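You operate a simulated robot arm through the tools that you are given. There is no shell and no other tool. Be economical: measure what you need, move in short steps, check, and stop when the job is done.

The job below is to be done with a simulated two-armed robot. You get a single attempt, and the scene is never put back.

Task
Fold the blank down, lay it on the upper pins, level the beam.
Fine: blue switch on down, 90 degrees; grey switch on hand for each yellow jog, on auto to take it out; pins by seat 6; jog the beam level last and leave it on hand.
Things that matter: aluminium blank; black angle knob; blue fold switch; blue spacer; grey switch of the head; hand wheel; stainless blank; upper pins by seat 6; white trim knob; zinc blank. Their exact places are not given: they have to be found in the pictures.

The check looks at the end state, three seconds after you hand in, the way a careful person would. Anything else that was tipped, shoved, dropped, spilled or broken makes it a failure. Flat cloth is picked up by pressing the open fingertips on it (5 to 10 N) and closing them slowly along it; thin cloth reads only 2 to 8 mm in the jaws.

Robot
Two 7-joint arms with two-finger parallel grippers on one trunk, on a base that drives. Base frame: it is fixed to the floor where the robot stands at the start and does not move with it; the origin is under the middle of the robot, x ahead of it, y to its left, z up. Readings come in mm, rad, newtons and seconds.
The left shoulder is at the start at [50, 161, 1173], the right one opposite. With the tool pointing down near the work surface each hand reaches from about 100 to 460 mm from the robot's upright axis, wherever it stands, measured 20 degrees to its own side. Places, roughly: aluminium blank [-500, 1750, 500]; black angle knob [400, 300, 800]; blue fold switch [600, 0, 800]; blue spacer [400, 500, 1000]; grey switch of the head [600, -100, 800]; hand wheel [300, 400, 800]; stainless blank [0, 2000, 500]; upper pins by seat 6 [0, 2000, 800]; white trim knob [500, 200, 800]; zinc blank [-500, 1750, 750]. Payload 3.43 kg a hand.
The TCP of each hand is the grasp point between the finger pads, 30 mm short of the fingertips. In the tool frame z runs along the fingers and y along their closing line. Largest opening 94 mm; finger width 28, thickness 10; the body of the gripper, 50 by 96 mm, starts 55 mm behind the TCP.
Orientation is that of the tool frame in the base frame, as a unit quaternion [x, y, z, w]. With the fingers straight down and closing along the base's y, the tool's x points along the base's -x, its y along +y and its z along -z.

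Tools
- The arms move only by the tool drive_tool. It takes "left_steps", "right_steps" or both (then of equal length, played together; a hand with none holds still); each is a list of rows, each an object (a shift or turn left out is 0, a gripper value left out holds the last) with "xyz": the shift along the base's x, y, z in mm, a list of three; "turn": the turn, a rotation vector about the base's x, y, z in rad, a list of three; "jaw": the opening, from 0 (shut) to 1 (fully open). In form: [{"xyz": [dx, dy, dz], "turn": [wx, wy, wz], "jaw": jaw}, ...]. A call has 1 to 10 rows; each row is the pose to reach, as a shift and turn from the pose commanded when the call began. A row lasts 0.2 s, in which the tool goes at most 50 mm and 0.15 rad; a call with a longer step from one row to the next is refused whole, and so is a gripper value outside its range. A pose out of reach is approached as far as the arm can. The call stops where the force on the tool passes 60 N (or 10 N more than at its start, if that is more) or the arm is blocked; 0.2 s more then pass. The fingers move at their own pace (about 45 mm/s each) and stop on an object; they squeeze with about 25 N. The grip force told is the motor's: it shows also when the fingers shut on nothing. Time passes only in rows, and 0.2 s behind the last, so rows that repeat a pose let the fingers close. It gives the time, the measured TCP pose, the force on the tool (base axes), the opening and the grip force at its end, in the units of the frame above (readings bear some noise), with the torque about the TCP (base axes, N m) and any sound that the robot's microphone picked up, and new pictures: "show" is both (left out), scene, wrist or none (wrist: the cameras of the hands that moved).
- Cameras (640 x 400 px; columns grow to the right, rows downward): "scene" is now at [114.3, 49.6, 1298.7]; the picture's right is [0.55, -0.84, 0.00], its down [-0.47, -0.31, -0.83] and it looks along [0.69, 0.45, -0.56] (base axes); focal length 223 px, centre (320, 200). "left" rides on the left gripper at [76, -14, -102] in its tool frame; the picture's right is [0.18, 0.98, 0.00], its down [-0.75, 0.14, -0.64] and it looks along [-0.63, 0.12, 0.77] (tool axes); focal length 243 px, centre (320, 200). "right" rides on the right gripper at [76, 14, -103] in its tool frame; the picture's right is [-0.18, 0.98, 0.00], its down [-0.75, -0.14, -0.64] and it looks along [-0.63, -0.12, 0.77] (tool axes); focal length 243 px, centre (320, 200).
- raise_lower(by): slides the trunk up (or, below 0, down) by that many mm; the arms and the scene camera ride with it, the base frame stays. It gives what a move gives, with no picture.
- roll_base(legs): drives the robot by 1 to 6 legs, each [ahead, left, turn to the left] in mm, mm and rad, along the robot's own axes; the way and the turn of a leg run together, so that a leg with both is an arc; at most 1500 mm and 3.142 rad a leg. The arms and the cameras ride along, it lands a little off, and it stops where it bumps. It gives what a move gives, and a new picture of the scene camera.
- head_to(pan, tilt): turns the head with the scene camera to pan (to the left, within 1.396 rad either way) and tilt (down, from -0.506 to 1.204), counted from straight ahead of the robot. It gives what a move gives, and a new picture of the scene camera.
- measure_at(camera, pixels): for up to 12 pixels [column, row] of the newest picture of that camera ("zoom" is the newest enlarged one), the place [x, y, z] in the base frame of the surface seen there, good to about 2 mm. No time passes.
- inspect(camera, box): a new picture of the part [left, top, right, bottom] of that camera's present view, enlarged. No time passes.
- close_job(): hands the job in; it is judged then, once.

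Work in short steps. Measure before you move; look again where a grasp or a placing could have gone wrong, and mend it. You have 80 turns and 260 pictures in all, those below and enlarged ones among them. Open the grippers and draw the arms clear of the work before you hand the job in, unless the task says otherwise; then end with one line.

The tools are called after "Emit:" by a JSON object that holds its "name" and its "arguments". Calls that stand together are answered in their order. drive_tool: Moves the arms, as the interface text tells. Its arguments: {"type":"object","properties":{"left_steps":{"type":"array","items":{"type":"object","properties":{"xyz":{"type":"array","items":{"type":"number"}},"turn":{"type":"array","items":{"type":"number"}},"jaw":{"type":"number"}}}},"right_steps":{"type":"array","items":{"type":"object","properties":{"xyz":{"type":"array","items":{"type":"number"}},"turn":{"type":"array","items":{"type":"number"}},"jaw":{"type":"number"}}}},"show":{"type":"string","enum":["both","scene","wrist","none"]}},"required":[]} The other tools are called the same way: raise_lower (by) slides the trunk up or down; roll_base (legs) drives the base; head_to (pan, tilt) turns the head that bears the scene camera; measure_at (camera, pixels) gives the place of the surface under pixels of a picture; inspect (camera, box) takes an enlarged picture of a part of a camera's view; close_job () hands the job in.

At the start:

```text
time_s: 0.0
left_position: [325.6, 377.7, 1091.2]
left_tcp_rot: [-0.001, 1.0, -0.001, 0.0]
left_force: [-0.1, -0.5, 0.3]
left_moment: [0.03, 0.02, 0.0]
left_width: 93.9
left_finger_force: 0.1
right_position: [406.8, -48.6, 1101.4]
right_tcp_rot: [0.0, 1.0, 0.0, -0.001]
right_force: [0.5, -0.3, 0.2]
right_moment: [0.0, 0.0, -0.02]
right_width: 94.2
right_finger_force: 0.0
trunk travel left (down, up): [-200.0, 67.0]
robot x, y, heading: [-3.4, -2.3, 0.0]
head pan, tilt: [0.578, 0.599]
```

scene: 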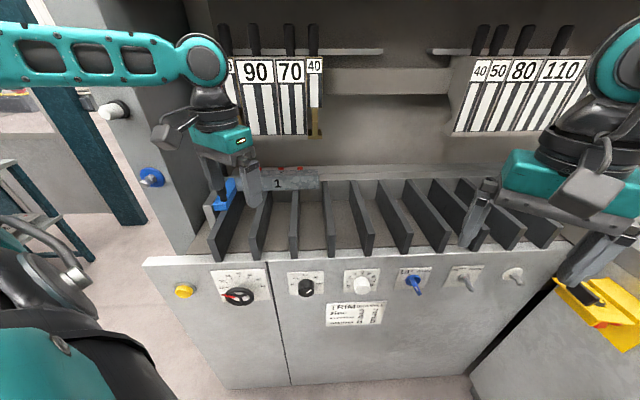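
right: 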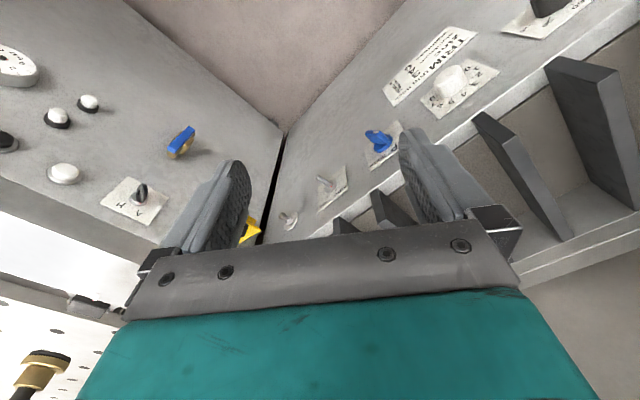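
left: 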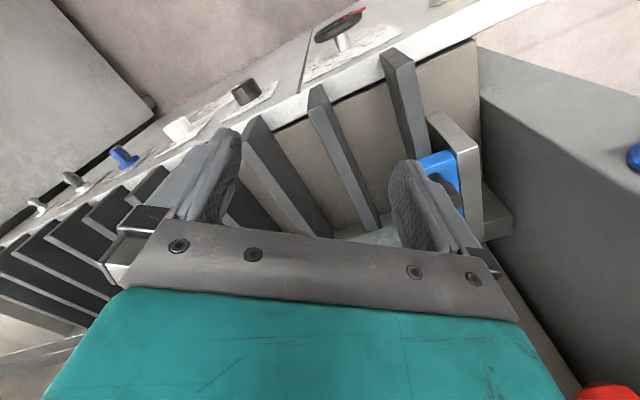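

The scene picture shows a folding machine with its panel of knobs (row ~285). I zoom in on the panel and its labels.

Emit:
{"name": "inspect", "arguments": {"camera": "scene", "box": [150, 250, 350, 375]}}

Emit:
{"name": "inspect", "arguments": {"camera": "scene", "box": [330, 240, 550, 378]}}

Emit:
{"name": "inspect", "arguments": {"camera": "right", "box": [0, 0, 320, 200]}}

Emit:
{"name": "inspect", "arguments": {"camera": "scene", "box": [190, 20, 590, 270]}}

```text
3.20 times, centred on (250, 312) of scene
```

zoom: 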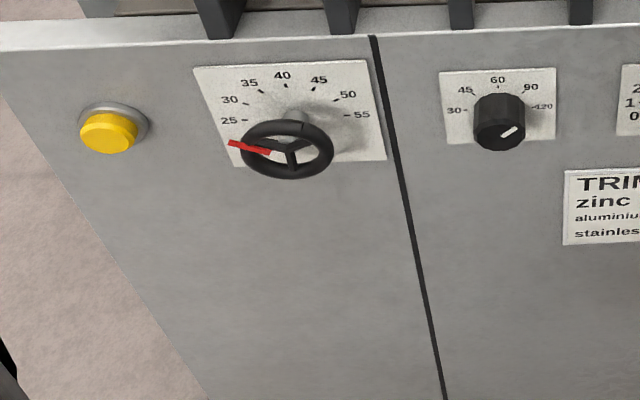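

```text
2.90 times, centred on (440, 309) of scene
```

zoom: 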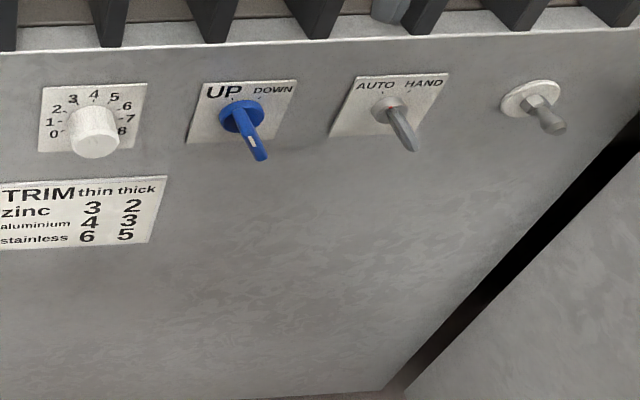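

```text
2.00 times, centred on (160, 100) of right
```

zoom: 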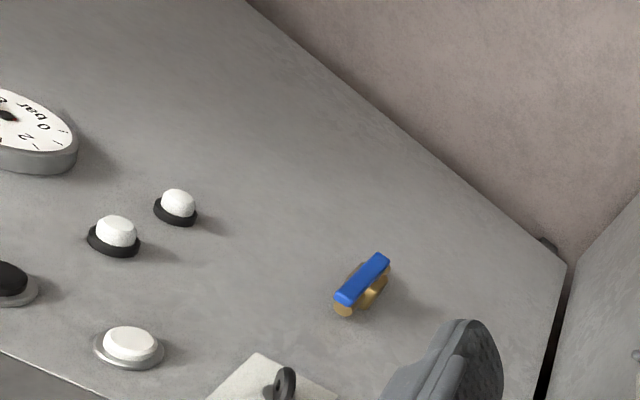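

```text
1.60 times, centred on (390, 145) of scene
```

zoom: 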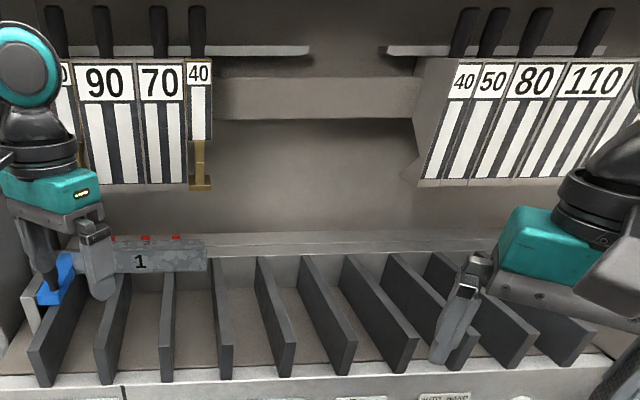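

The panel: yellow jog button, hand wheel (25–55), angle knob, trim knob with table, blue UP/DOWN switch, grey AUTO/HAND. Now I look around for the blanks, pins and any order card.

Emit:
{"name": "head_to", "arguments": {"pan": 1.39, "tilt": 0.4}}

Emit:
{"name": "head_to", "arguments": {"pan": -0.6, "tilt": 0.5}}

Emit:
{"name": "head_to", "arguments": {"pan": 0.2, "tilt": 0.2}}

```text
time_s: 1.1
left_position: [325.1, 376.8, 1091.1]
left_tcp_rot: [0.0, 1.0, 0.0, 0.0]
left_force: [-0.4, -0.3, 0.1]
left_moment: [-0.01, 0.01, -0.02]
left_width: 94.0
left_finger_force: 0.1
right_position: [407.4, -49.2, 1101.8]
right_tcp_rot: [0.0, 1.0, 0.0, 0.0]
right_force: [-0.2, 0.3, -0.7]
right_moment: [0.0, 0.0, 0.01]
right_width: 94.0
right_finger_force: 0.1
trunk travel left (down, up): [-200.0, 67.0]
robot x, y, heading: [-1.3, -0.5, 0.001]
head pan, tilt: [1.389, 0.4]
```

scene: 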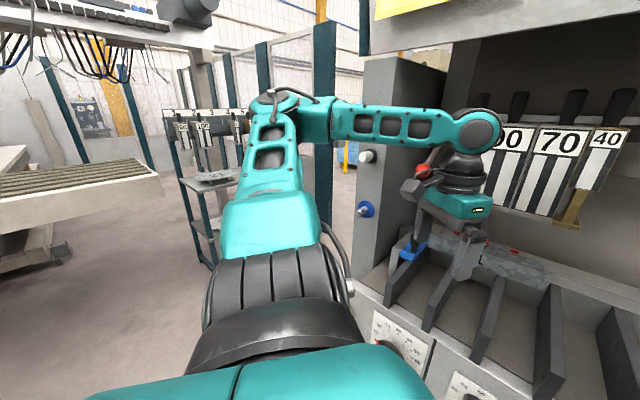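

```text
time_s: 3.1
left_position: [326.7, 377.2, 1091.7]
left_tcp_rot: [-0.001, 1.0, 0.0, 0.0]
left_force: [-0.2, -0.5, 0.9]
left_moment: [0.0, -0.04, 0.03]
left_width: 93.7
left_finger_force: 0.0
right_position: [406.7, -48.8, 1101.9]
right_tcp_rot: [0.0, 1.0, 0.0, -0.001]
right_force: [0.4, -0.1, 0.4]
right_moment: [-0.01, 0.02, -0.02]
right_width: 94.1
right_finger_force: 0.0
trunk travel left (down, up): [-200.0, 67.0]
robot x, y, heading: [-0.7, 1.0, 0.002]
head pan, tilt: [-0.6, 0.499]
```

scene: 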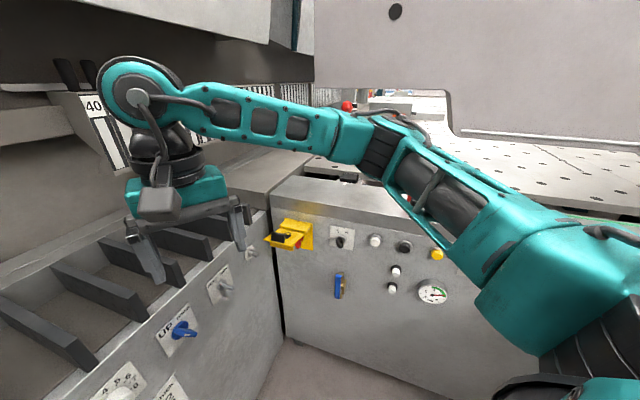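

```text
time_s: 4.2
left_position: [324.8, 377.2, 1091.1]
left_tcp_rot: [-0.001, 1.0, 0.001, 0.0]
left_force: [-0.1, 0.1, -0.3]
left_moment: [0.06, 0.01, -0.01]
left_width: 94.1
left_finger_force: 0.1
right_position: [405.7, -49.1, 1102.7]
right_tcp_rot: [0.0, 1.0, 0.0, 0.0]
right_force: [0.2, -0.6, -0.4]
right_moment: [-0.01, -0.01, 0.02]
right_width: 94.0
right_finger_force: 0.0
trunk travel left (down, up): [-200.0, 67.0]
robot x, y, heading: [2.3, -1.0, -0.001]
head pan, tilt: [0.201, 0.201]
```

scene: 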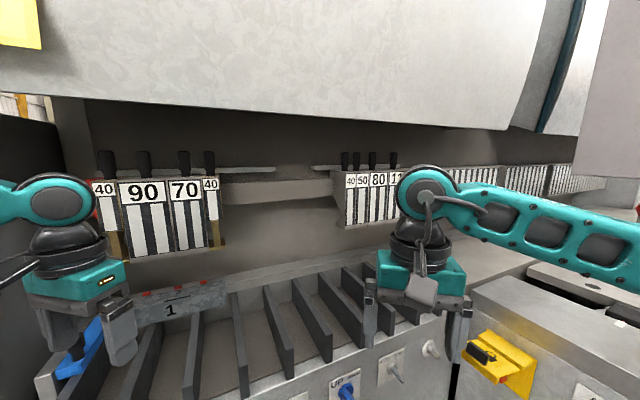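

A yellow sheet shows at the top left of the last view, likely an order card. I tilt up to it.

Emit:
{"name": "head_to", "arguments": {"pan": 0.8, "tilt": -0.2}}

Emit:
{"name": "head_to", "arguments": {"pan": 1.39, "tilt": 0.05}}

```text
time_s: 5.2
left_position: [327.0, 375.2, 1092.3]
left_tcp_rot: [-0.001, 1.0, 0.0, 0.0]
left_force: [-0.7, 0.3, -0.1]
left_moment: [0.01, -0.01, -0.03]
left_width: 94.0
left_finger_force: 0.1
right_position: [407.1, -48.5, 1102.2]
right_tcp_rot: [0.0, 1.0, 0.0, 0.0]
right_force: [0.3, -0.5, -0.3]
right_moment: [0.04, -0.02, -0.01]
right_width: 94.2
right_finger_force: 0.1
trunk travel left (down, up): [-200.0, 67.0]
robot x, y, heading: [0.2, -1.6, 0.001]
head pan, tilt: [0.799, -0.201]
```

scene: 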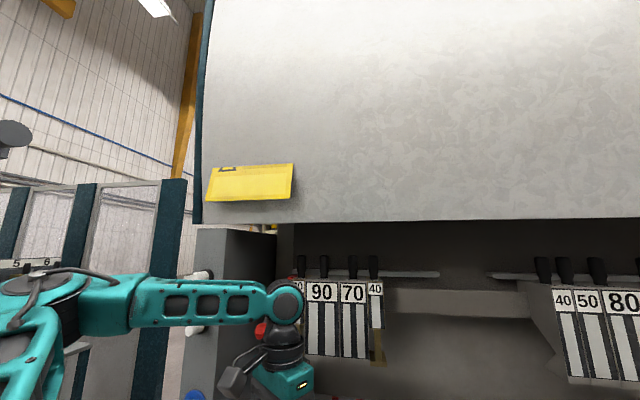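

```text
time_s: 6.2
left_position: [325.1, 376.2, 1091.7]
left_tcp_rot: [-0.001, 1.0, 0.0, 0.0]
left_force: [-0.4, 0.8, -1.4]
left_moment: [-0.01, 0.02, -0.01]
left_width: 93.8
left_finger_force: 0.0
right_position: [407.3, -49.1, 1101.5]
right_tcp_rot: [-0.001, 1.0, 0.0, 0.001]
right_force: [0.2, 0.0, 0.0]
right_moment: [-0.01, 0.0, 0.0]
right_width: 93.9
right_finger_force: 0.1
trunk travel left (down, up): [-200.0, 67.0]
robot x, y, heading: [-1.5, 0.2, 0.001]
head pan, tilt: [1.389, 0.051]
```

scene: 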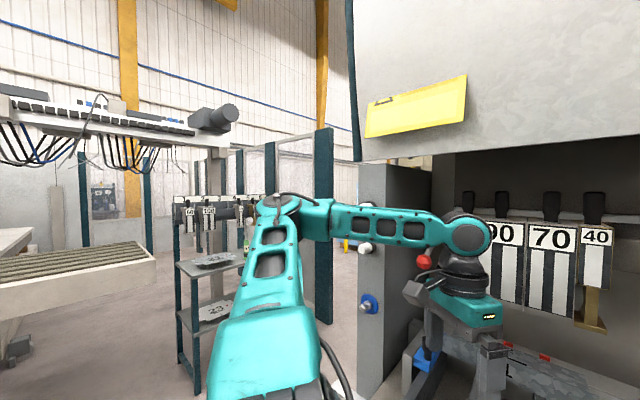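

I zoom in on the yellow sheet (415,105), the rack (210,260) and the arm/beam with white knobs.

Emit:
{"name": "inspect", "arguments": {"camera": "scene", "box": [350, 70, 480, 151]}}

Emit:
{"name": "inspect", "arguments": {"camera": "scene", "box": [160, 180, 320, 280]}}

Emit:
{"name": "inspect", "arguments": {"camera": "scene", "box": [160, 250, 320, 350]}}

Emit:
{"name": "inspect", "arguments": {"camera": "scene", "box": [400, 180, 640, 400]}}

```text
4.92 times, centred on (415, 110) of scene
```

zoom: 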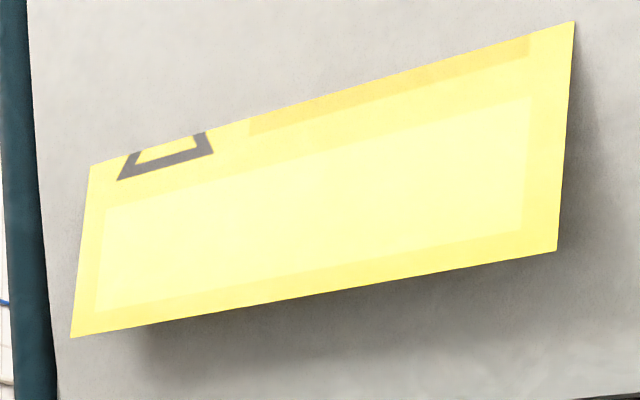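

```text
4.00 times, centred on (240, 230) of scene
```

zoom: 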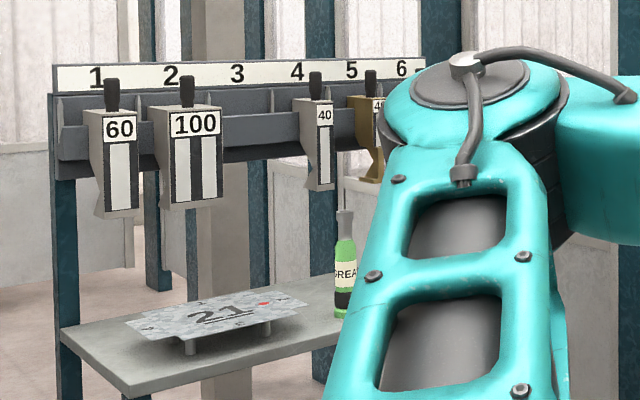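

```text
4.00 times, centred on (240, 300) of scene
```

zoom: 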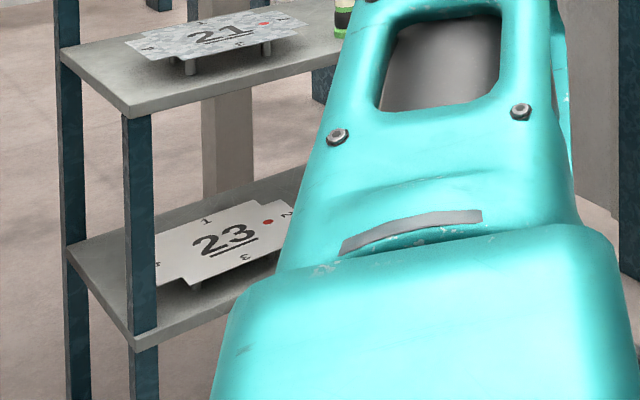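

```text
1.82 times, centred on (520, 290) of scene
```

zoom: 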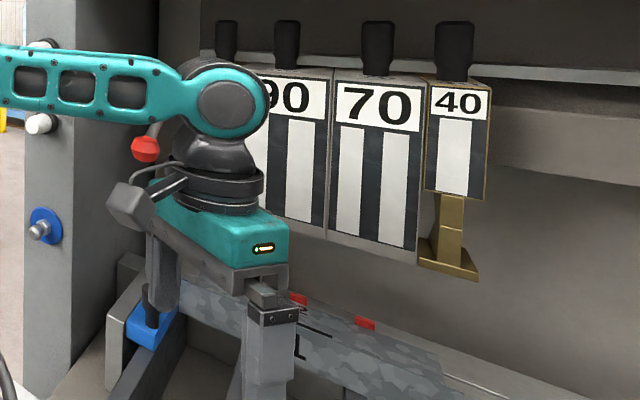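

The rack at left has zinc-looking "21" and "23" blanks. I draw the left arm back to see the machine's left end, where there's a piece with "1" and the blue spacer.

Emit:
{"name": "head_to", "arguments": {"pan": 0.75, "tilt": 0.5}}

Emit:
{"name": "drive_tool", "arguments": {"left_steps": [{"xyz": [-40, 0, 20]}, {"xyz": [-80, 0, 40]}, {"xyz": [-120, 0, 60]}, {"xyz": [-160, 0, 80]}, {"xyz": [-180, 0, 80]}, {"xyz": [-180, 0, 80]}], "show": "both"}}

```text
time_s: 7.2
left_position: [325.3, 376.7, 1092.6]
left_tcp_rot: [-0.001, 1.0, 0.0, 0.0]
left_force: [-0.5, -0.1, 0.9]
left_moment: [0.02, -0.01, -0.01]
left_width: 93.9
left_finger_force: 0.0
right_position: [406.3, -49.1, 1101.9]
right_tcp_rot: [0.0, 1.0, 0.0, 0.0]
right_force: [0.3, 0.5, -0.8]
right_moment: [-0.01, 0.01, 0.0]
right_width: 94.1
right_finger_force: 0.1
trunk travel left (down, up): [-200.0, 67.0]
robot x, y, heading: [3.1, -3.2, 0.001]
head pan, tilt: [0.75, 0.499]
```

scene: 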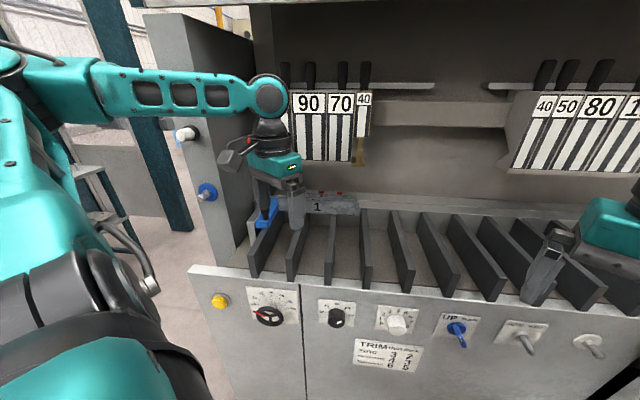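

```text
time_s: 8.6
left_position: [145.5, 377.6, 1171.4]
left_tcp_rot: [0.0, 1.0, 0.001, 0.0]
left_force: [0.2, -0.1, 0.2]
left_moment: [0.01, 0.02, -0.02]
left_width: 94.0
left_finger_force: 0.1
right_position: [406.9, -48.9, 1101.6]
right_tcp_rot: [0.001, 1.0, -0.001, 0.0]
right_force: [-0.6, -0.6, -0.6]
right_moment: [0.02, 0.01, 0.0]
right_width: 94.1
right_finger_force: 0.1
trunk travel left (down, up): [-200.0, 67.0]
robot x, y, heading: [-1.9, -1.5, -0.0]
head pan, tilt: [0.75, 0.499]
```

scene: 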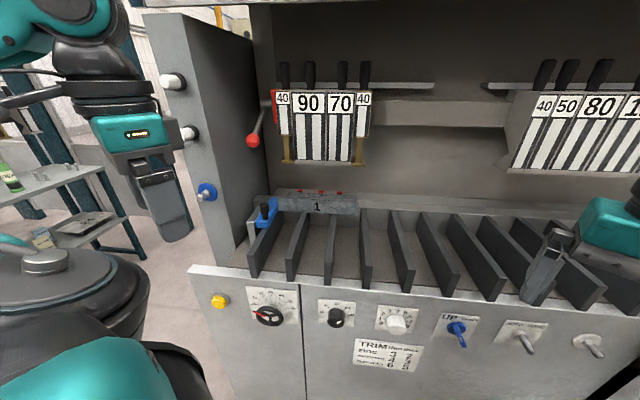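
left: 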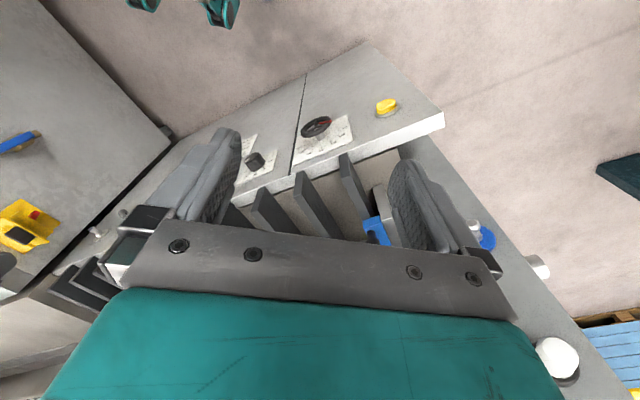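

The left end is clear now. I zoom on the blank in the machine, the spacer, and the shelf at the left.

Emit:
{"name": "inspect", "arguments": {"camera": "scene", "box": [230, 60, 390, 240]}}

Emit:
{"name": "inspect", "arguments": {"camera": "scene", "box": [0, 140, 160, 260]}}

Emit:
{"name": "inspect", "arguments": {"camera": "scene", "box": [235, 165, 375, 235]}}

Emit:
{"name": "inspect", "arguments": {"camera": "scene", "box": [200, 270, 440, 400]}}

Emit:
{"name": "measure_at", "arguments": {"camera": "scene", "pixels": [[220, 301], [268, 316], [336, 317], [396, 323], [458, 328], [525, 343], [265, 210], [318, 206], [335, 130], [110, 230], [60, 185], [300, 265]]}}

```text
2.22 times, centred on (310, 150) of scene
```

zoom: 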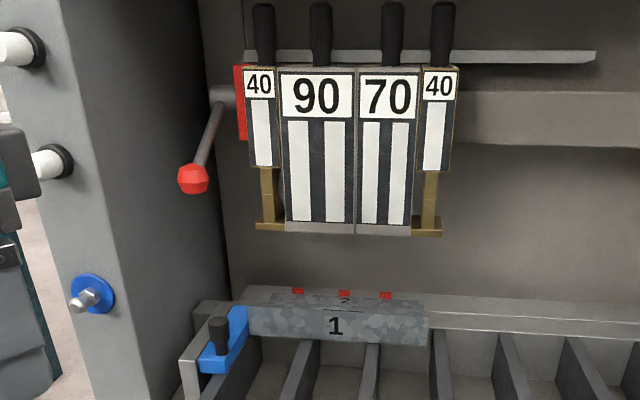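

```text
3.33 times, centred on (80, 200) of scene
```

zoom: 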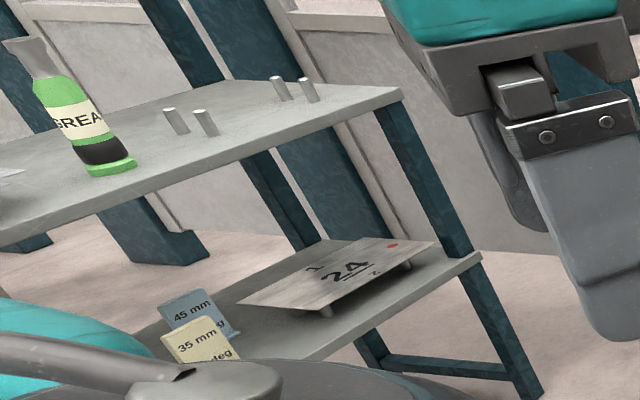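

```text
4.57 times, centred on (305, 200) of scene
```

zoom: 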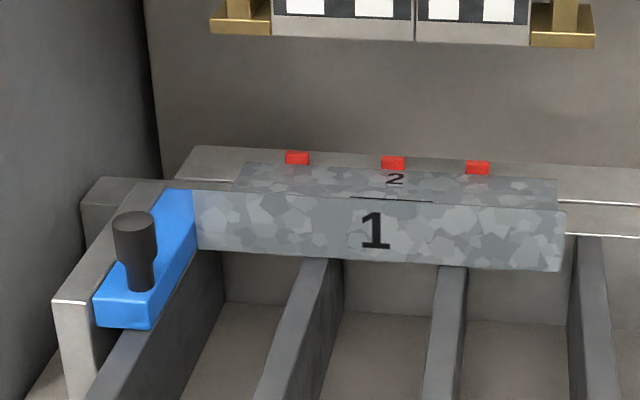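

```text
2.67 times, centred on (320, 335) of scene
```

zoom: 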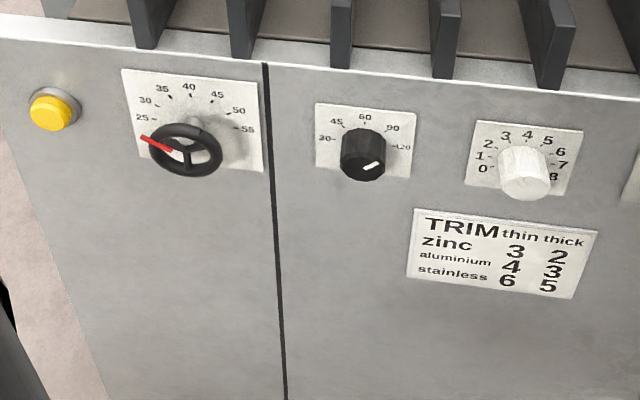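

```text
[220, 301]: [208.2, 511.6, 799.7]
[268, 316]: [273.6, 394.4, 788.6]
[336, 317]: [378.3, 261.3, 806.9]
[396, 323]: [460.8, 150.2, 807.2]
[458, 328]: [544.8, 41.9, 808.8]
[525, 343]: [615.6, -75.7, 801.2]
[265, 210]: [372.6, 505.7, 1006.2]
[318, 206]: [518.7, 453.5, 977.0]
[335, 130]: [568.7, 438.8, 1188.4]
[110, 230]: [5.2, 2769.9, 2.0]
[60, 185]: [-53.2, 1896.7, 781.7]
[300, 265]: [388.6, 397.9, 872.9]
```

The machine already holds a galvanised blank (side 1 at front, 2 behind), so its home is the empty pins beside the other blanks. I measure its geometry from a tight zoom.

Emit:
{"name": "inspect", "arguments": {"camera": "scene", "box": [235, 165, 375, 252]}}

Emit:
{"name": "measure_at", "arguments": {"camera": "zoom", "pixels": [[200, 205], [200, 245], [555, 225], [555, 262], [240, 180], [550, 195], [297, 157], [393, 162], [478, 167], [170, 230], [110, 310], [70, 320]]}}

Emit:
{"name": "measure_at", "arguments": {"camera": "zoom", "pixels": [[135, 235], [320, 300], [450, 280], [600, 180], [600, 218], [600, 195], [200, 160], [240, 25], [330, 30], [560, 40], [390, 180], [375, 230]]}}

Emit:
{"name": "inspect", "arguments": {"camera": "left", "box": [220, 60, 460, 260]}}

```text
4.57 times, centred on (305, 208) of scene
```

zoom: 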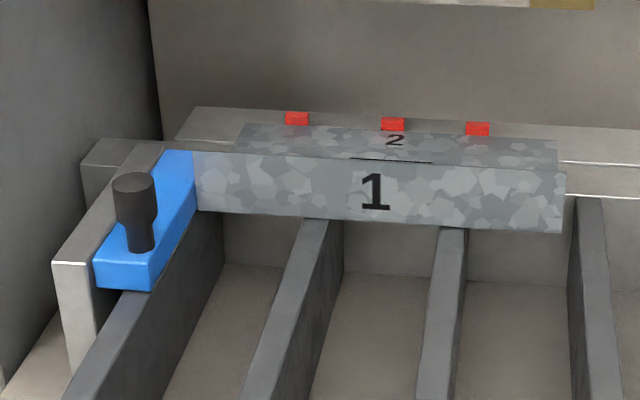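

```text
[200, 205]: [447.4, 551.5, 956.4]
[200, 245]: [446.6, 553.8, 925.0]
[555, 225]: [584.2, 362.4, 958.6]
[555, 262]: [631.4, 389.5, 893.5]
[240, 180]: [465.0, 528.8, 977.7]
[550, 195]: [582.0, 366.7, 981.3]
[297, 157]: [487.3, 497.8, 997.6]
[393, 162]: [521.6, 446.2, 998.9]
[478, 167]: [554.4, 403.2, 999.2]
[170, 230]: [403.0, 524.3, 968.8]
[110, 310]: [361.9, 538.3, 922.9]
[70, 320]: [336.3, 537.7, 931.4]
```

```text
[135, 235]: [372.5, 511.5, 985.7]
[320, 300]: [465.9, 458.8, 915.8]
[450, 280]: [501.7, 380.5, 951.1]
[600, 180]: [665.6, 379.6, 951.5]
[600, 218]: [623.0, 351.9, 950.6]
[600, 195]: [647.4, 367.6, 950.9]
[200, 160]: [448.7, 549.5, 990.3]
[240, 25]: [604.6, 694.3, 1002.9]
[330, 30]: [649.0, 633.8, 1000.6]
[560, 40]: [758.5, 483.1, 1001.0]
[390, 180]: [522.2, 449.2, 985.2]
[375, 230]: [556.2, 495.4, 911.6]
```

```text
2.00 times, centred on (340, 160) of left
```

zoom: 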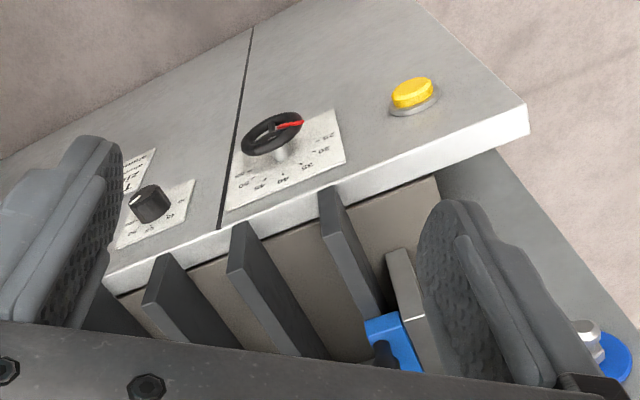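

The zooms are re-rendered crisply, so I zoom hard on the shelf cards, the yellow sheet and details of the blank.

Emit:
{"name": "inspect", "arguments": {"camera": "scene", "box": [35, 205, 75, 230]}}

Emit:
{"name": "inspect", "arguments": {"camera": "scene", "box": [285, 180, 365, 230]}}

Emit:
{"name": "measure_at", "arguments": {"camera": "zoom", "pixels": [[100, 85], [270, 95], [240, 110], [420, 100], [300, 75], [300, 92], [300, 100], [300, 120], [300, 160], [580, 180], [595, 200], [620, 60]]}}

```text
16.00 times, centred on (55, 218) of scene
```

zoom: 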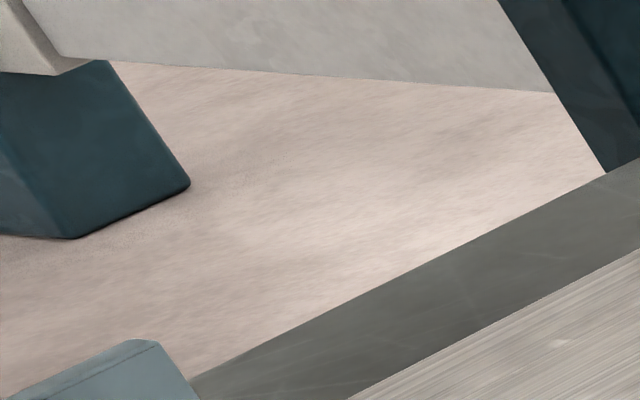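

```text
8.00 times, centred on (325, 205) of scene
```

zoom: 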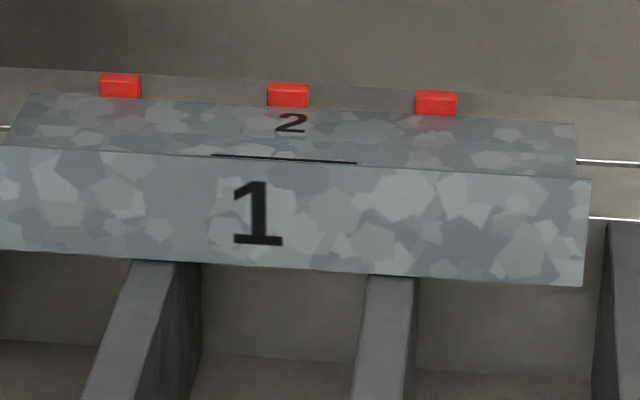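

```text
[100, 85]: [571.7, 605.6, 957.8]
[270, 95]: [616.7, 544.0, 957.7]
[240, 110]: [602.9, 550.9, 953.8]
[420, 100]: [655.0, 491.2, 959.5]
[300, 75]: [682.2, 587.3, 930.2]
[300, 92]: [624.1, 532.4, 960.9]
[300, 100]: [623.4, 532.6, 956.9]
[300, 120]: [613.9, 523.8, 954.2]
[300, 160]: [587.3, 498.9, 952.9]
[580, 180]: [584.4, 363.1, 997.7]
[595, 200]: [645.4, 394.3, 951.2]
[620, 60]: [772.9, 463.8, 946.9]
```

Flange 1 stands up at the front edge; edge 2 lies against three red back stops. My crop missed the cards; they are at scene about (42,238).

Emit:
{"name": "inspect", "arguments": {"camera": "scene", "box": [20, 222, 68, 252]}}

Emit:
{"name": "inspect", "arguments": {"camera": "scene", "box": [50, 200, 130, 250]}}

```text
13.33 times, centred on (44, 237) of scene
```

zoom: 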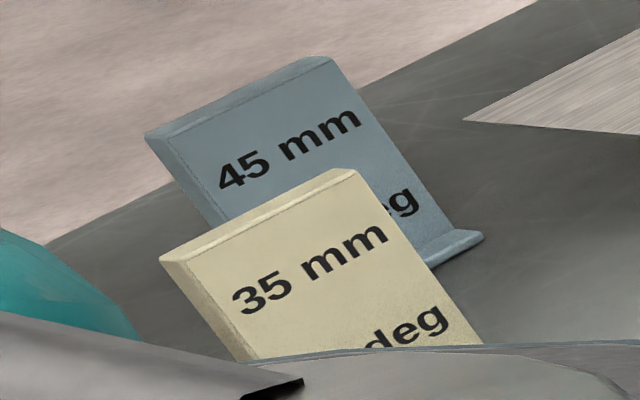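

```text
8.00 times, centred on (90, 225) of scene
```

zoom: 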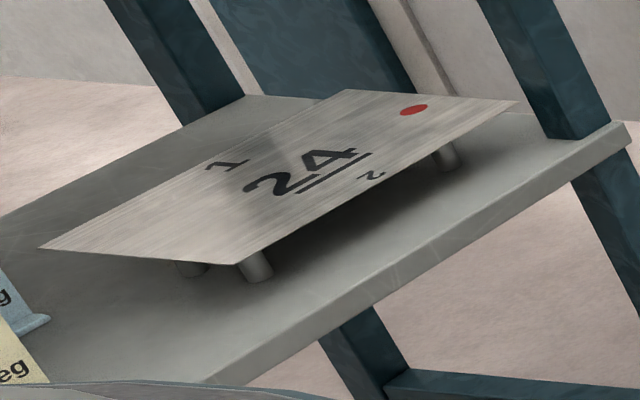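

The cards aren't part of this order. I turn the robot square to the machine (front line normal ≈ 0.607 rad) to view it head-on.

Emit:
{"name": "roll_base", "arguments": {"legs": [[0, 0, 0.607]]}}

Emit:
{"name": "head_to", "arguments": {"pan": 0.0, "tilt": 0.6}}

```text
time_s: 10.7
left_position: [-94.4, 393.6, 1172.5]
left_tcp_rot: [-0.299, 0.954, 0.0, 0.001]
left_force: [-0.1, -0.1, -0.7]
left_moment: [-0.01, -0.01, -0.04]
left_width: 94.1
left_finger_force: 0.0
right_position: [363.1, 192.4, 1102.2]
right_tcp_rot: [-0.298, 0.955, 0.0, -0.001]
right_force: [0.3, 0.2, -0.9]
right_moment: [0.0, 0.0, 0.01]
right_width: 93.7
right_finger_force: 0.0
trunk travel left (down, up): [-200.0, 67.0]
robot x, y, heading: [0.9, -3.3, 0.603]
head pan, tilt: [0.75, 0.499]
```

scene: 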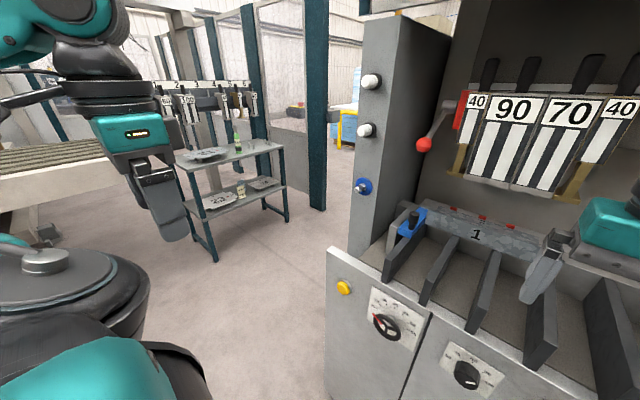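

```text
time_s: 11.8
left_position: [-96.2, 393.6, 1172.1]
left_tcp_rot: [-0.299, 0.954, 0.001, 0.001]
left_force: [-0.5, 1.1, -0.4]
left_moment: [-0.01, 0.03, 0.0]
left_width: 93.8
left_finger_force: 0.0
right_position: [362.7, 191.5, 1101.7]
right_tcp_rot: [-0.298, 0.955, 0.0, 0.0]
right_force: [1.0, 0.0, 0.6]
right_moment: [0.0, -0.01, 0.02]
right_width: 94.3
right_finger_force: 0.1
trunk travel left (down, up): [-200.0, 67.0]
robot x, y, heading: [-1.0, -1.4, 0.606]
head pan, tilt: [0.0, 0.6]
```

scene: 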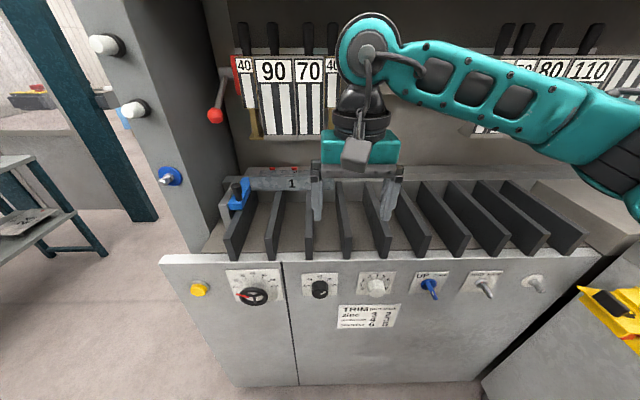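

Square now. I zoom in on the knobs to read present settings.

Emit:
{"name": "inspect", "arguments": {"camera": "scene", "box": [180, 260, 276, 320]}}

Emit:
{"name": "inspect", "arguments": {"camera": "scene", "box": [295, 265, 407, 335]}}

Emit:
{"name": "inspect", "arguments": {"camera": "scene", "box": [400, 260, 560, 310]}}

Emit:
{"name": "inspect", "arguments": {"camera": "scene", "box": [200, 60, 360, 230]}}

Emit:
{"name": "measure_at", "arguments": {"camera": "zoom", "pixels": [[300, 315], [250, 220], [330, 320], [275, 175], [220, 220], [225, 175]]}}

```text
6.67 times, centred on (228, 290) of scene
```

zoom: 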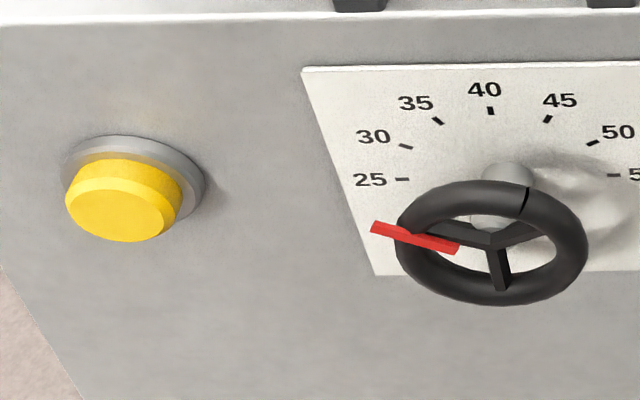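

```text
5.71 times, centred on (351, 300) of scene
```

zoom: 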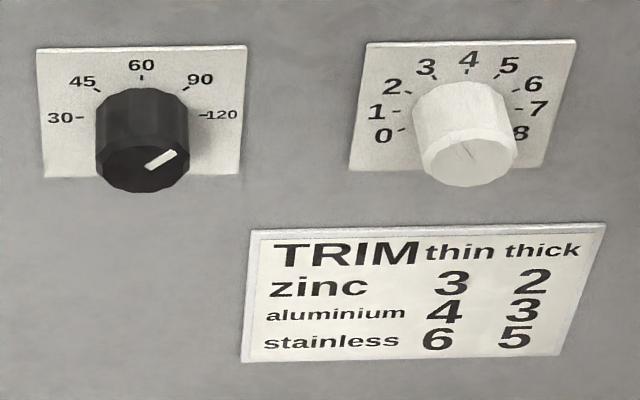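

```text
4.00 times, centred on (480, 285) of scene
```

zoom: 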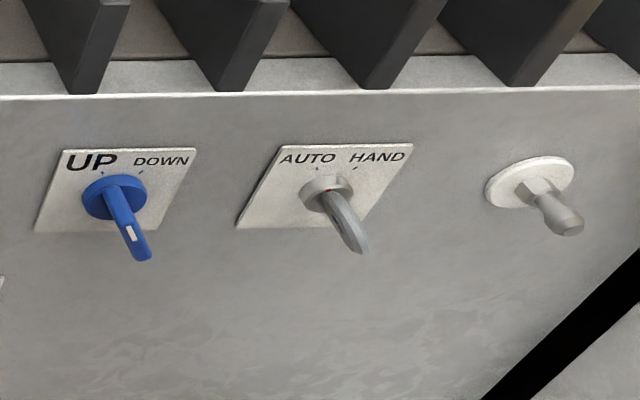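

```text
2.35 times, centred on (280, 145) of scene
```

zoom: 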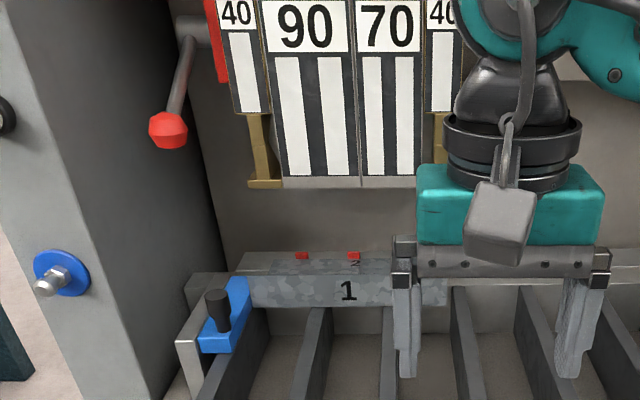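

```text
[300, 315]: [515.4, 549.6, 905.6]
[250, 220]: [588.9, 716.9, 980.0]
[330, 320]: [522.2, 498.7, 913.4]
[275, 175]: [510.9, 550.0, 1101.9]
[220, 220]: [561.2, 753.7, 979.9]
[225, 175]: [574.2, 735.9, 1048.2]
```

Black knob seems near 90 and switch levers need a head-on look. I rotate the right hand to point at the panel (horizontal) while sliding it right, to use its camera and later its fingers.

Emit:
{"name": "drive_tool", "arguments": {"right_steps": [{"xyz": [0, -16, 0], "turn": [0.0855, -0.1233, 0]}, {"xyz": [0, -32, 0], "turn": [0.171, -0.2466, 0]}, {"xyz": [0, -48, 0], "turn": [0.2565, -0.3699, 0]}, {"xyz": [0, -64, 0], "turn": [0.342, -0.4932, 0]}, {"xyz": [0, -80, 0], "turn": [0.4275, -0.6165, 0]}, {"xyz": [0, -96, 0], "turn": [0.513, -0.7398, 0]}, {"xyz": [0, -112, 0], "turn": [0.5985, -0.8631, 0]}, {"xyz": [0, -128, 0], "turn": [0.684, -0.9864, 0]}, {"xyz": [0, -144, 0], "turn": [0.7695, -1.1097, 0]}, {"xyz": [0, -160, 0], "turn": [0.855, -1.233, 0]}]}}

```text
time_s: 14.0
left_position: [-94.1, 392.0, 1171.8]
left_tcp_rot: [-0.299, 0.954, 0.001, 0.0]
left_force: [1.0, -0.2, -0.9]
left_moment: [0.01, 0.06, -0.01]
left_width: 94.0
left_finger_force: 0.1
right_position: [407.2, 135.3, 1062.1]
right_tcp_rot: [-0.217, 0.698, 0.207, 0.65]
right_force: [0.6, -1.1, -0.5]
right_moment: [0.03, -0.04, 0.11]
right_width: 93.9
right_finger_force: 0.1
right hand out of reach, approached as far as the arm can: row 6, 7, 8, 9, 10
trunk travel left (down, up): [-200.0, 67.0]
robot x, y, heading: [-1.1, -2.7, 0.608]
head pan, tilt: [0.0, 0.6]
```

scene: 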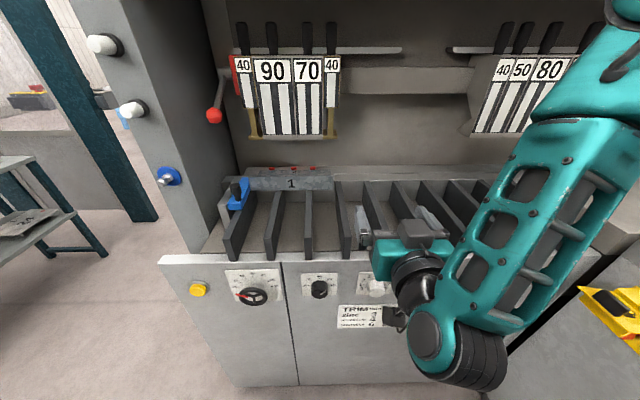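
right: 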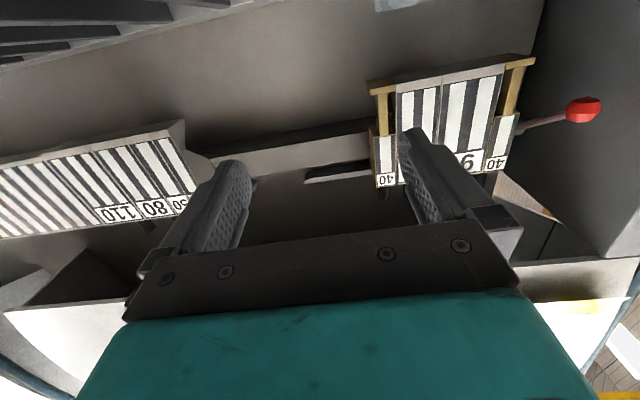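

Pointing forward needs more stretch, so the base must stand further back. I back up 150 mm and lower the trunk 200 mm.

Emit:
{"name": "roll_base", "arguments": {"legs": [[-150, 0, 0]]}}

Emit:
{"name": "raise_lower", "arguments": {"by": -190}}

```text
time_s: 15.4
left_position: [-218.7, 306.9, 1172.5]
left_tcp_rot: [-0.299, 0.954, 0.001, 0.001]
left_force: [-0.5, -0.2, -0.3]
left_moment: [-0.01, -0.05, 0.01]
left_width: 94.1
left_finger_force: 0.0
right_position: [283.3, 49.3, 1062.6]
right_tcp_rot: [-0.217, 0.699, 0.203, 0.651]
right_force: [0.1, 0.8, 0.0]
right_moment: [-0.01, -0.03, 0.0]
right_width: 94.1
right_finger_force: 0.1
trunk travel left (down, up): [-200.0, 67.0]
robot x, y, heading: [-122.5, -82.3, 0.606]
head pan, tilt: [0.0, 0.6]
```

scene: 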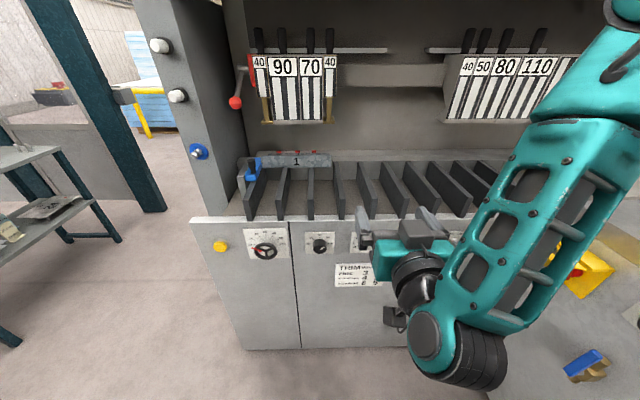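

```text
time_s: 17.4
left_position: [-218.3, 307.0, 981.9]
left_tcp_rot: [-0.299, 0.954, 0.0, 0.001]
left_force: [-0.3, -0.2, 0.2]
left_moment: [-0.01, 0.01, -0.03]
left_width: 94.2
left_finger_force: 0.0
right_position: [284.6, 51.7, 872.8]
right_tcp_rot: [-0.217, 0.699, 0.203, 0.65]
right_force: [-0.7, 0.3, -0.1]
right_moment: [0.0, -0.01, -0.01]
right_width: 94.1
right_finger_force: 0.2
trunk travel left (down, up): [-10.0, 257.0]
robot x, y, heading: [-119.5, -90.0, 0.606]
head pan, tilt: [0.0, 0.6]
```

Trunk is lowered; the scene camera is now nearer the panel's level. I zoom on the knobs again.

Emit:
{"name": "drive_tool", "arguments": {"right_steps": [{"xyz": [20, -30, -30], "turn": [0.04, -0.058, 0]}, {"xyz": [40, -60, -60], "turn": [0.04, -0.058, 0]}, {"xyz": [60, -90, -90], "turn": [0.04, -0.058, 0]}, {"xyz": [80, -120, -120], "turn": [0.04, -0.058, 0]}, {"xyz": [100, -150, -150], "turn": [0.04, -0.058, 0]}, {"xyz": [110, -170, -180], "turn": [0.04, -0.058, 0]}]}}

Emit:
{"name": "inspect", "arguments": {"camera": "scene", "box": [200, 200, 300, 262]}}

Emit:
{"name": "inspect", "arguments": {"camera": "scene", "box": [290, 200, 400, 270]}}

Emit:
{"name": "inspect", "arguments": {"camera": "scene", "box": [380, 190, 500, 265]}}

```text
time_s: 18.8
left_position: [-218.8, 307.8, 981.9]
left_tcp_rot: [-0.3, 0.954, 0.0, 0.0]
left_force: [0.1, 0.4, 0.0]
left_moment: [0.0, -0.03, 0.02]
left_width: 94.1
left_finger_force: 0.0
right_position: [272.9, 55.0, 866.7]
right_tcp_rot: [-0.21, 0.677, 0.21, 0.674]
right_force: [0.3, 0.4, -0.2]
right_moment: [0.01, -0.02, 0.0]
right_width: 94.0
right_finger_force: 0.1
right hand out of reach, approached as far as the arm can: row 1, 2, 3, 4, 5, 6
trunk travel left (down, up): [-10.0, 257.0]
robot x, y, heading: [-125.6, -85.2, 0.604]
head pan, tilt: [0.0, 0.6]
```

scene: 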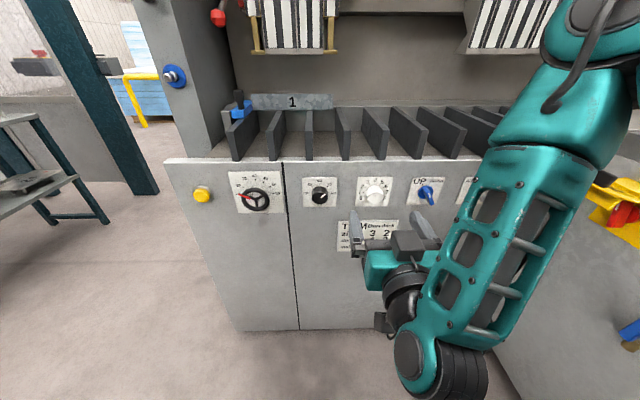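
right: 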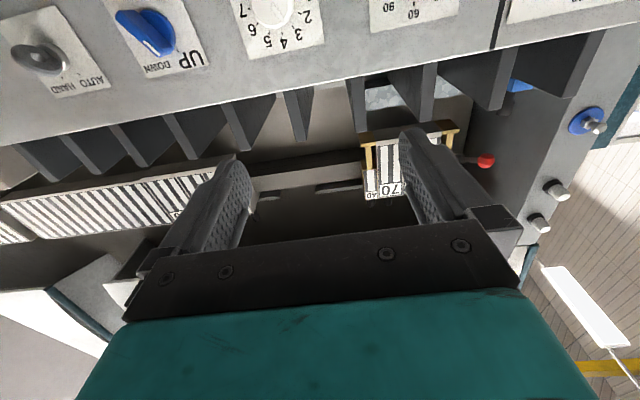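

```text
6.40 times, centred on (250, 231) of scene
```

zoom: 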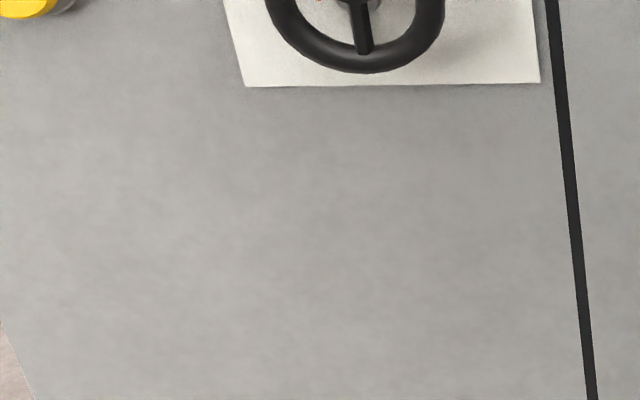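

```text
5.71 times, centred on (345, 235) of scene
```

zoom: 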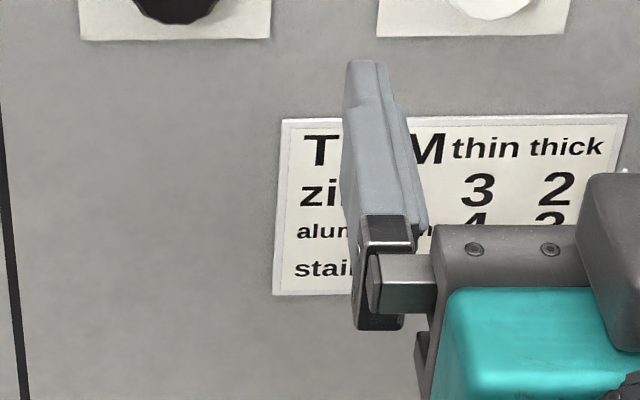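

```text
5.33 times, centred on (440, 228) of scene
```

zoom: 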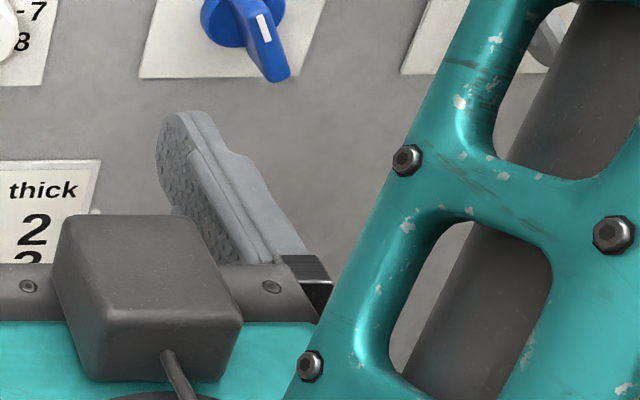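

The hand is too close to the body to fold further. The right wrist view shows the knobs; I zoom there and also at the scene view of the knobs, now at row ~195.

Emit:
{"name": "inspect", "arguments": {"camera": "right", "box": [0, 0, 220, 110]}}

Emit:
{"name": "inspect", "arguments": {"camera": "right", "box": [220, 0, 520, 60]}}

Emit:
{"name": "inspect", "arguments": {"camera": "scene", "box": [180, 160, 292, 230]}}

Emit:
{"name": "inspect", "arguments": {"camera": "scene", "box": [295, 165, 407, 235]}}

Emit:
{"name": "inspect", "arguments": {"camera": "scene", "box": [385, 160, 497, 230]}}

```text
2.91 times, centred on (110, 55) of right
```

zoom: 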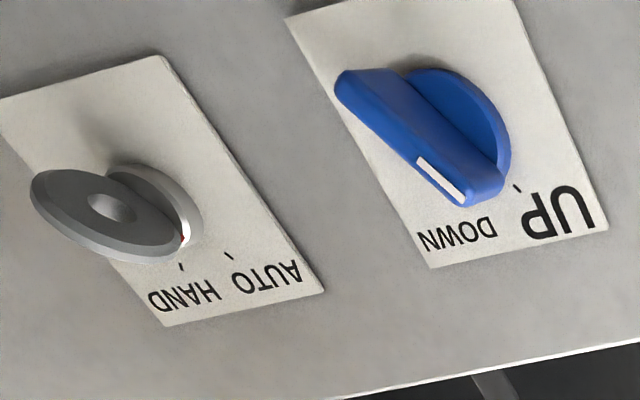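

```text
2.13 times, centred on (370, 30) of right
```

zoom: 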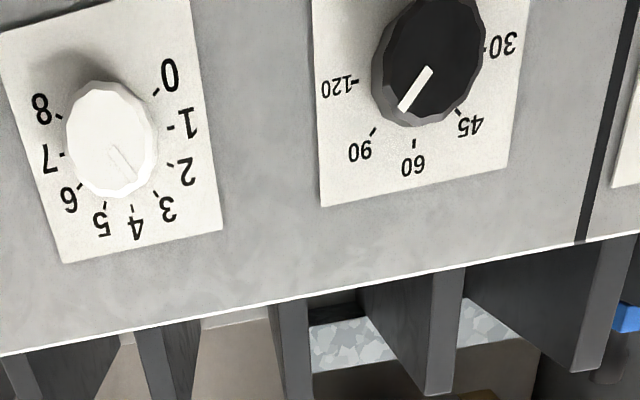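

```text
5.71 times, centred on (236, 195) of scene
```

zoom: 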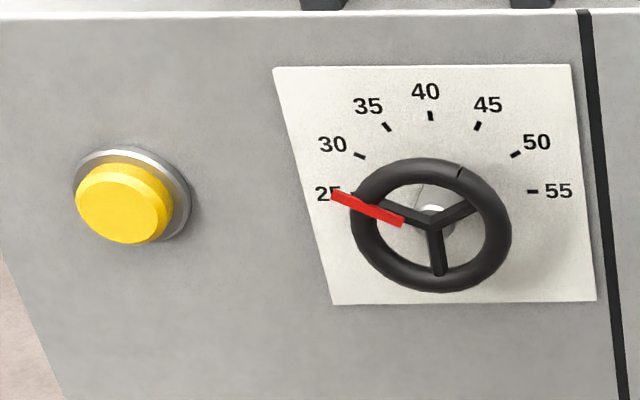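

```text
5.71 times, centred on (351, 200) of scene
```

zoom: 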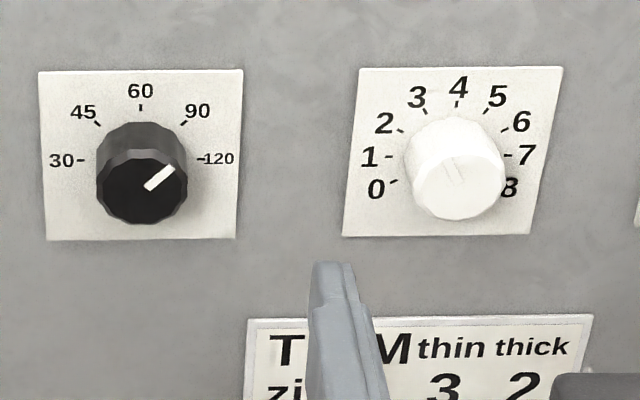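

```text
5.71 times, centred on (441, 195) of scene
```

zoom: 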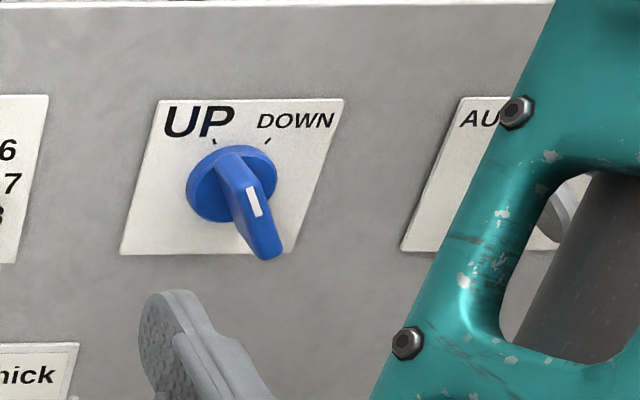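

Readings: angle knob at 90, trim about 3 (zinc thin), blue on UP?, grey unclear. I look over at the rack to read cards and check sheet thicknesses/marks there.

Emit:
{"name": "head_to", "arguments": {"pan": 1.0, "tilt": 0.3}}

Emit:
{"name": "inspect", "arguments": {"camera": "scene", "box": [160, 100, 400, 250]}}

```text
time_s: 20.1
left_position: [-218.4, 307.4, 981.8]
left_tcp_rot: [-0.299, 0.954, 0.001, 0.001]
left_force: [0.4, 0.2, 0.5]
left_moment: [0.01, 0.01, -0.01]
left_width: 93.6
left_finger_force: 0.1
right_position: [272.7, 57.4, 866.5]
right_tcp_rot: [-0.21, 0.676, 0.21, 0.674]
right_force: [0.5, -1.4, -1.0]
right_moment: [0.01, 0.01, 0.03]
right_width: 93.9
right_finger_force: 0.0
trunk travel left (down, up): [-10.0, 257.0]
robot x, y, heading: [-121.8, -82.3, 0.605]
head pan, tilt: [1.0, 0.3]
```

scene: 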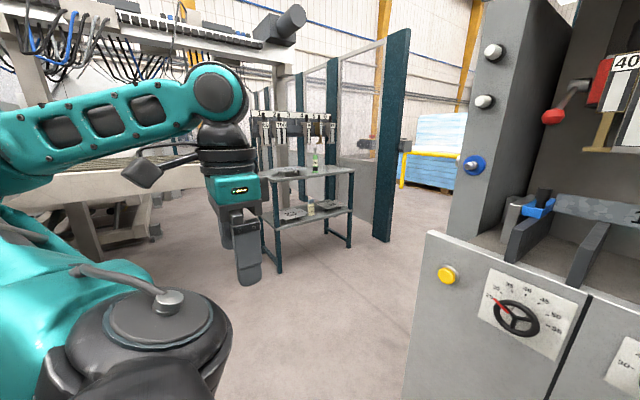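

```text
2.67 times, centred on (280, 175) of scene
```

zoom: 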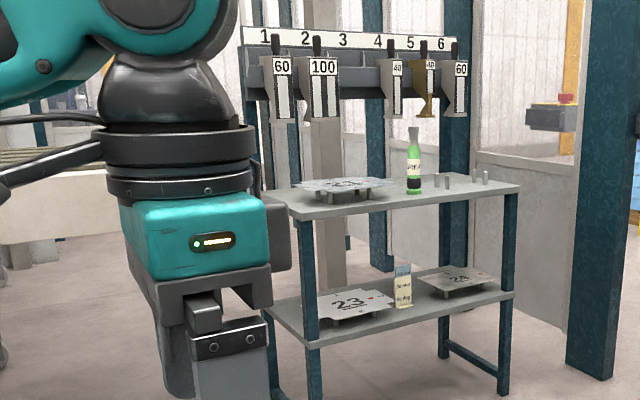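

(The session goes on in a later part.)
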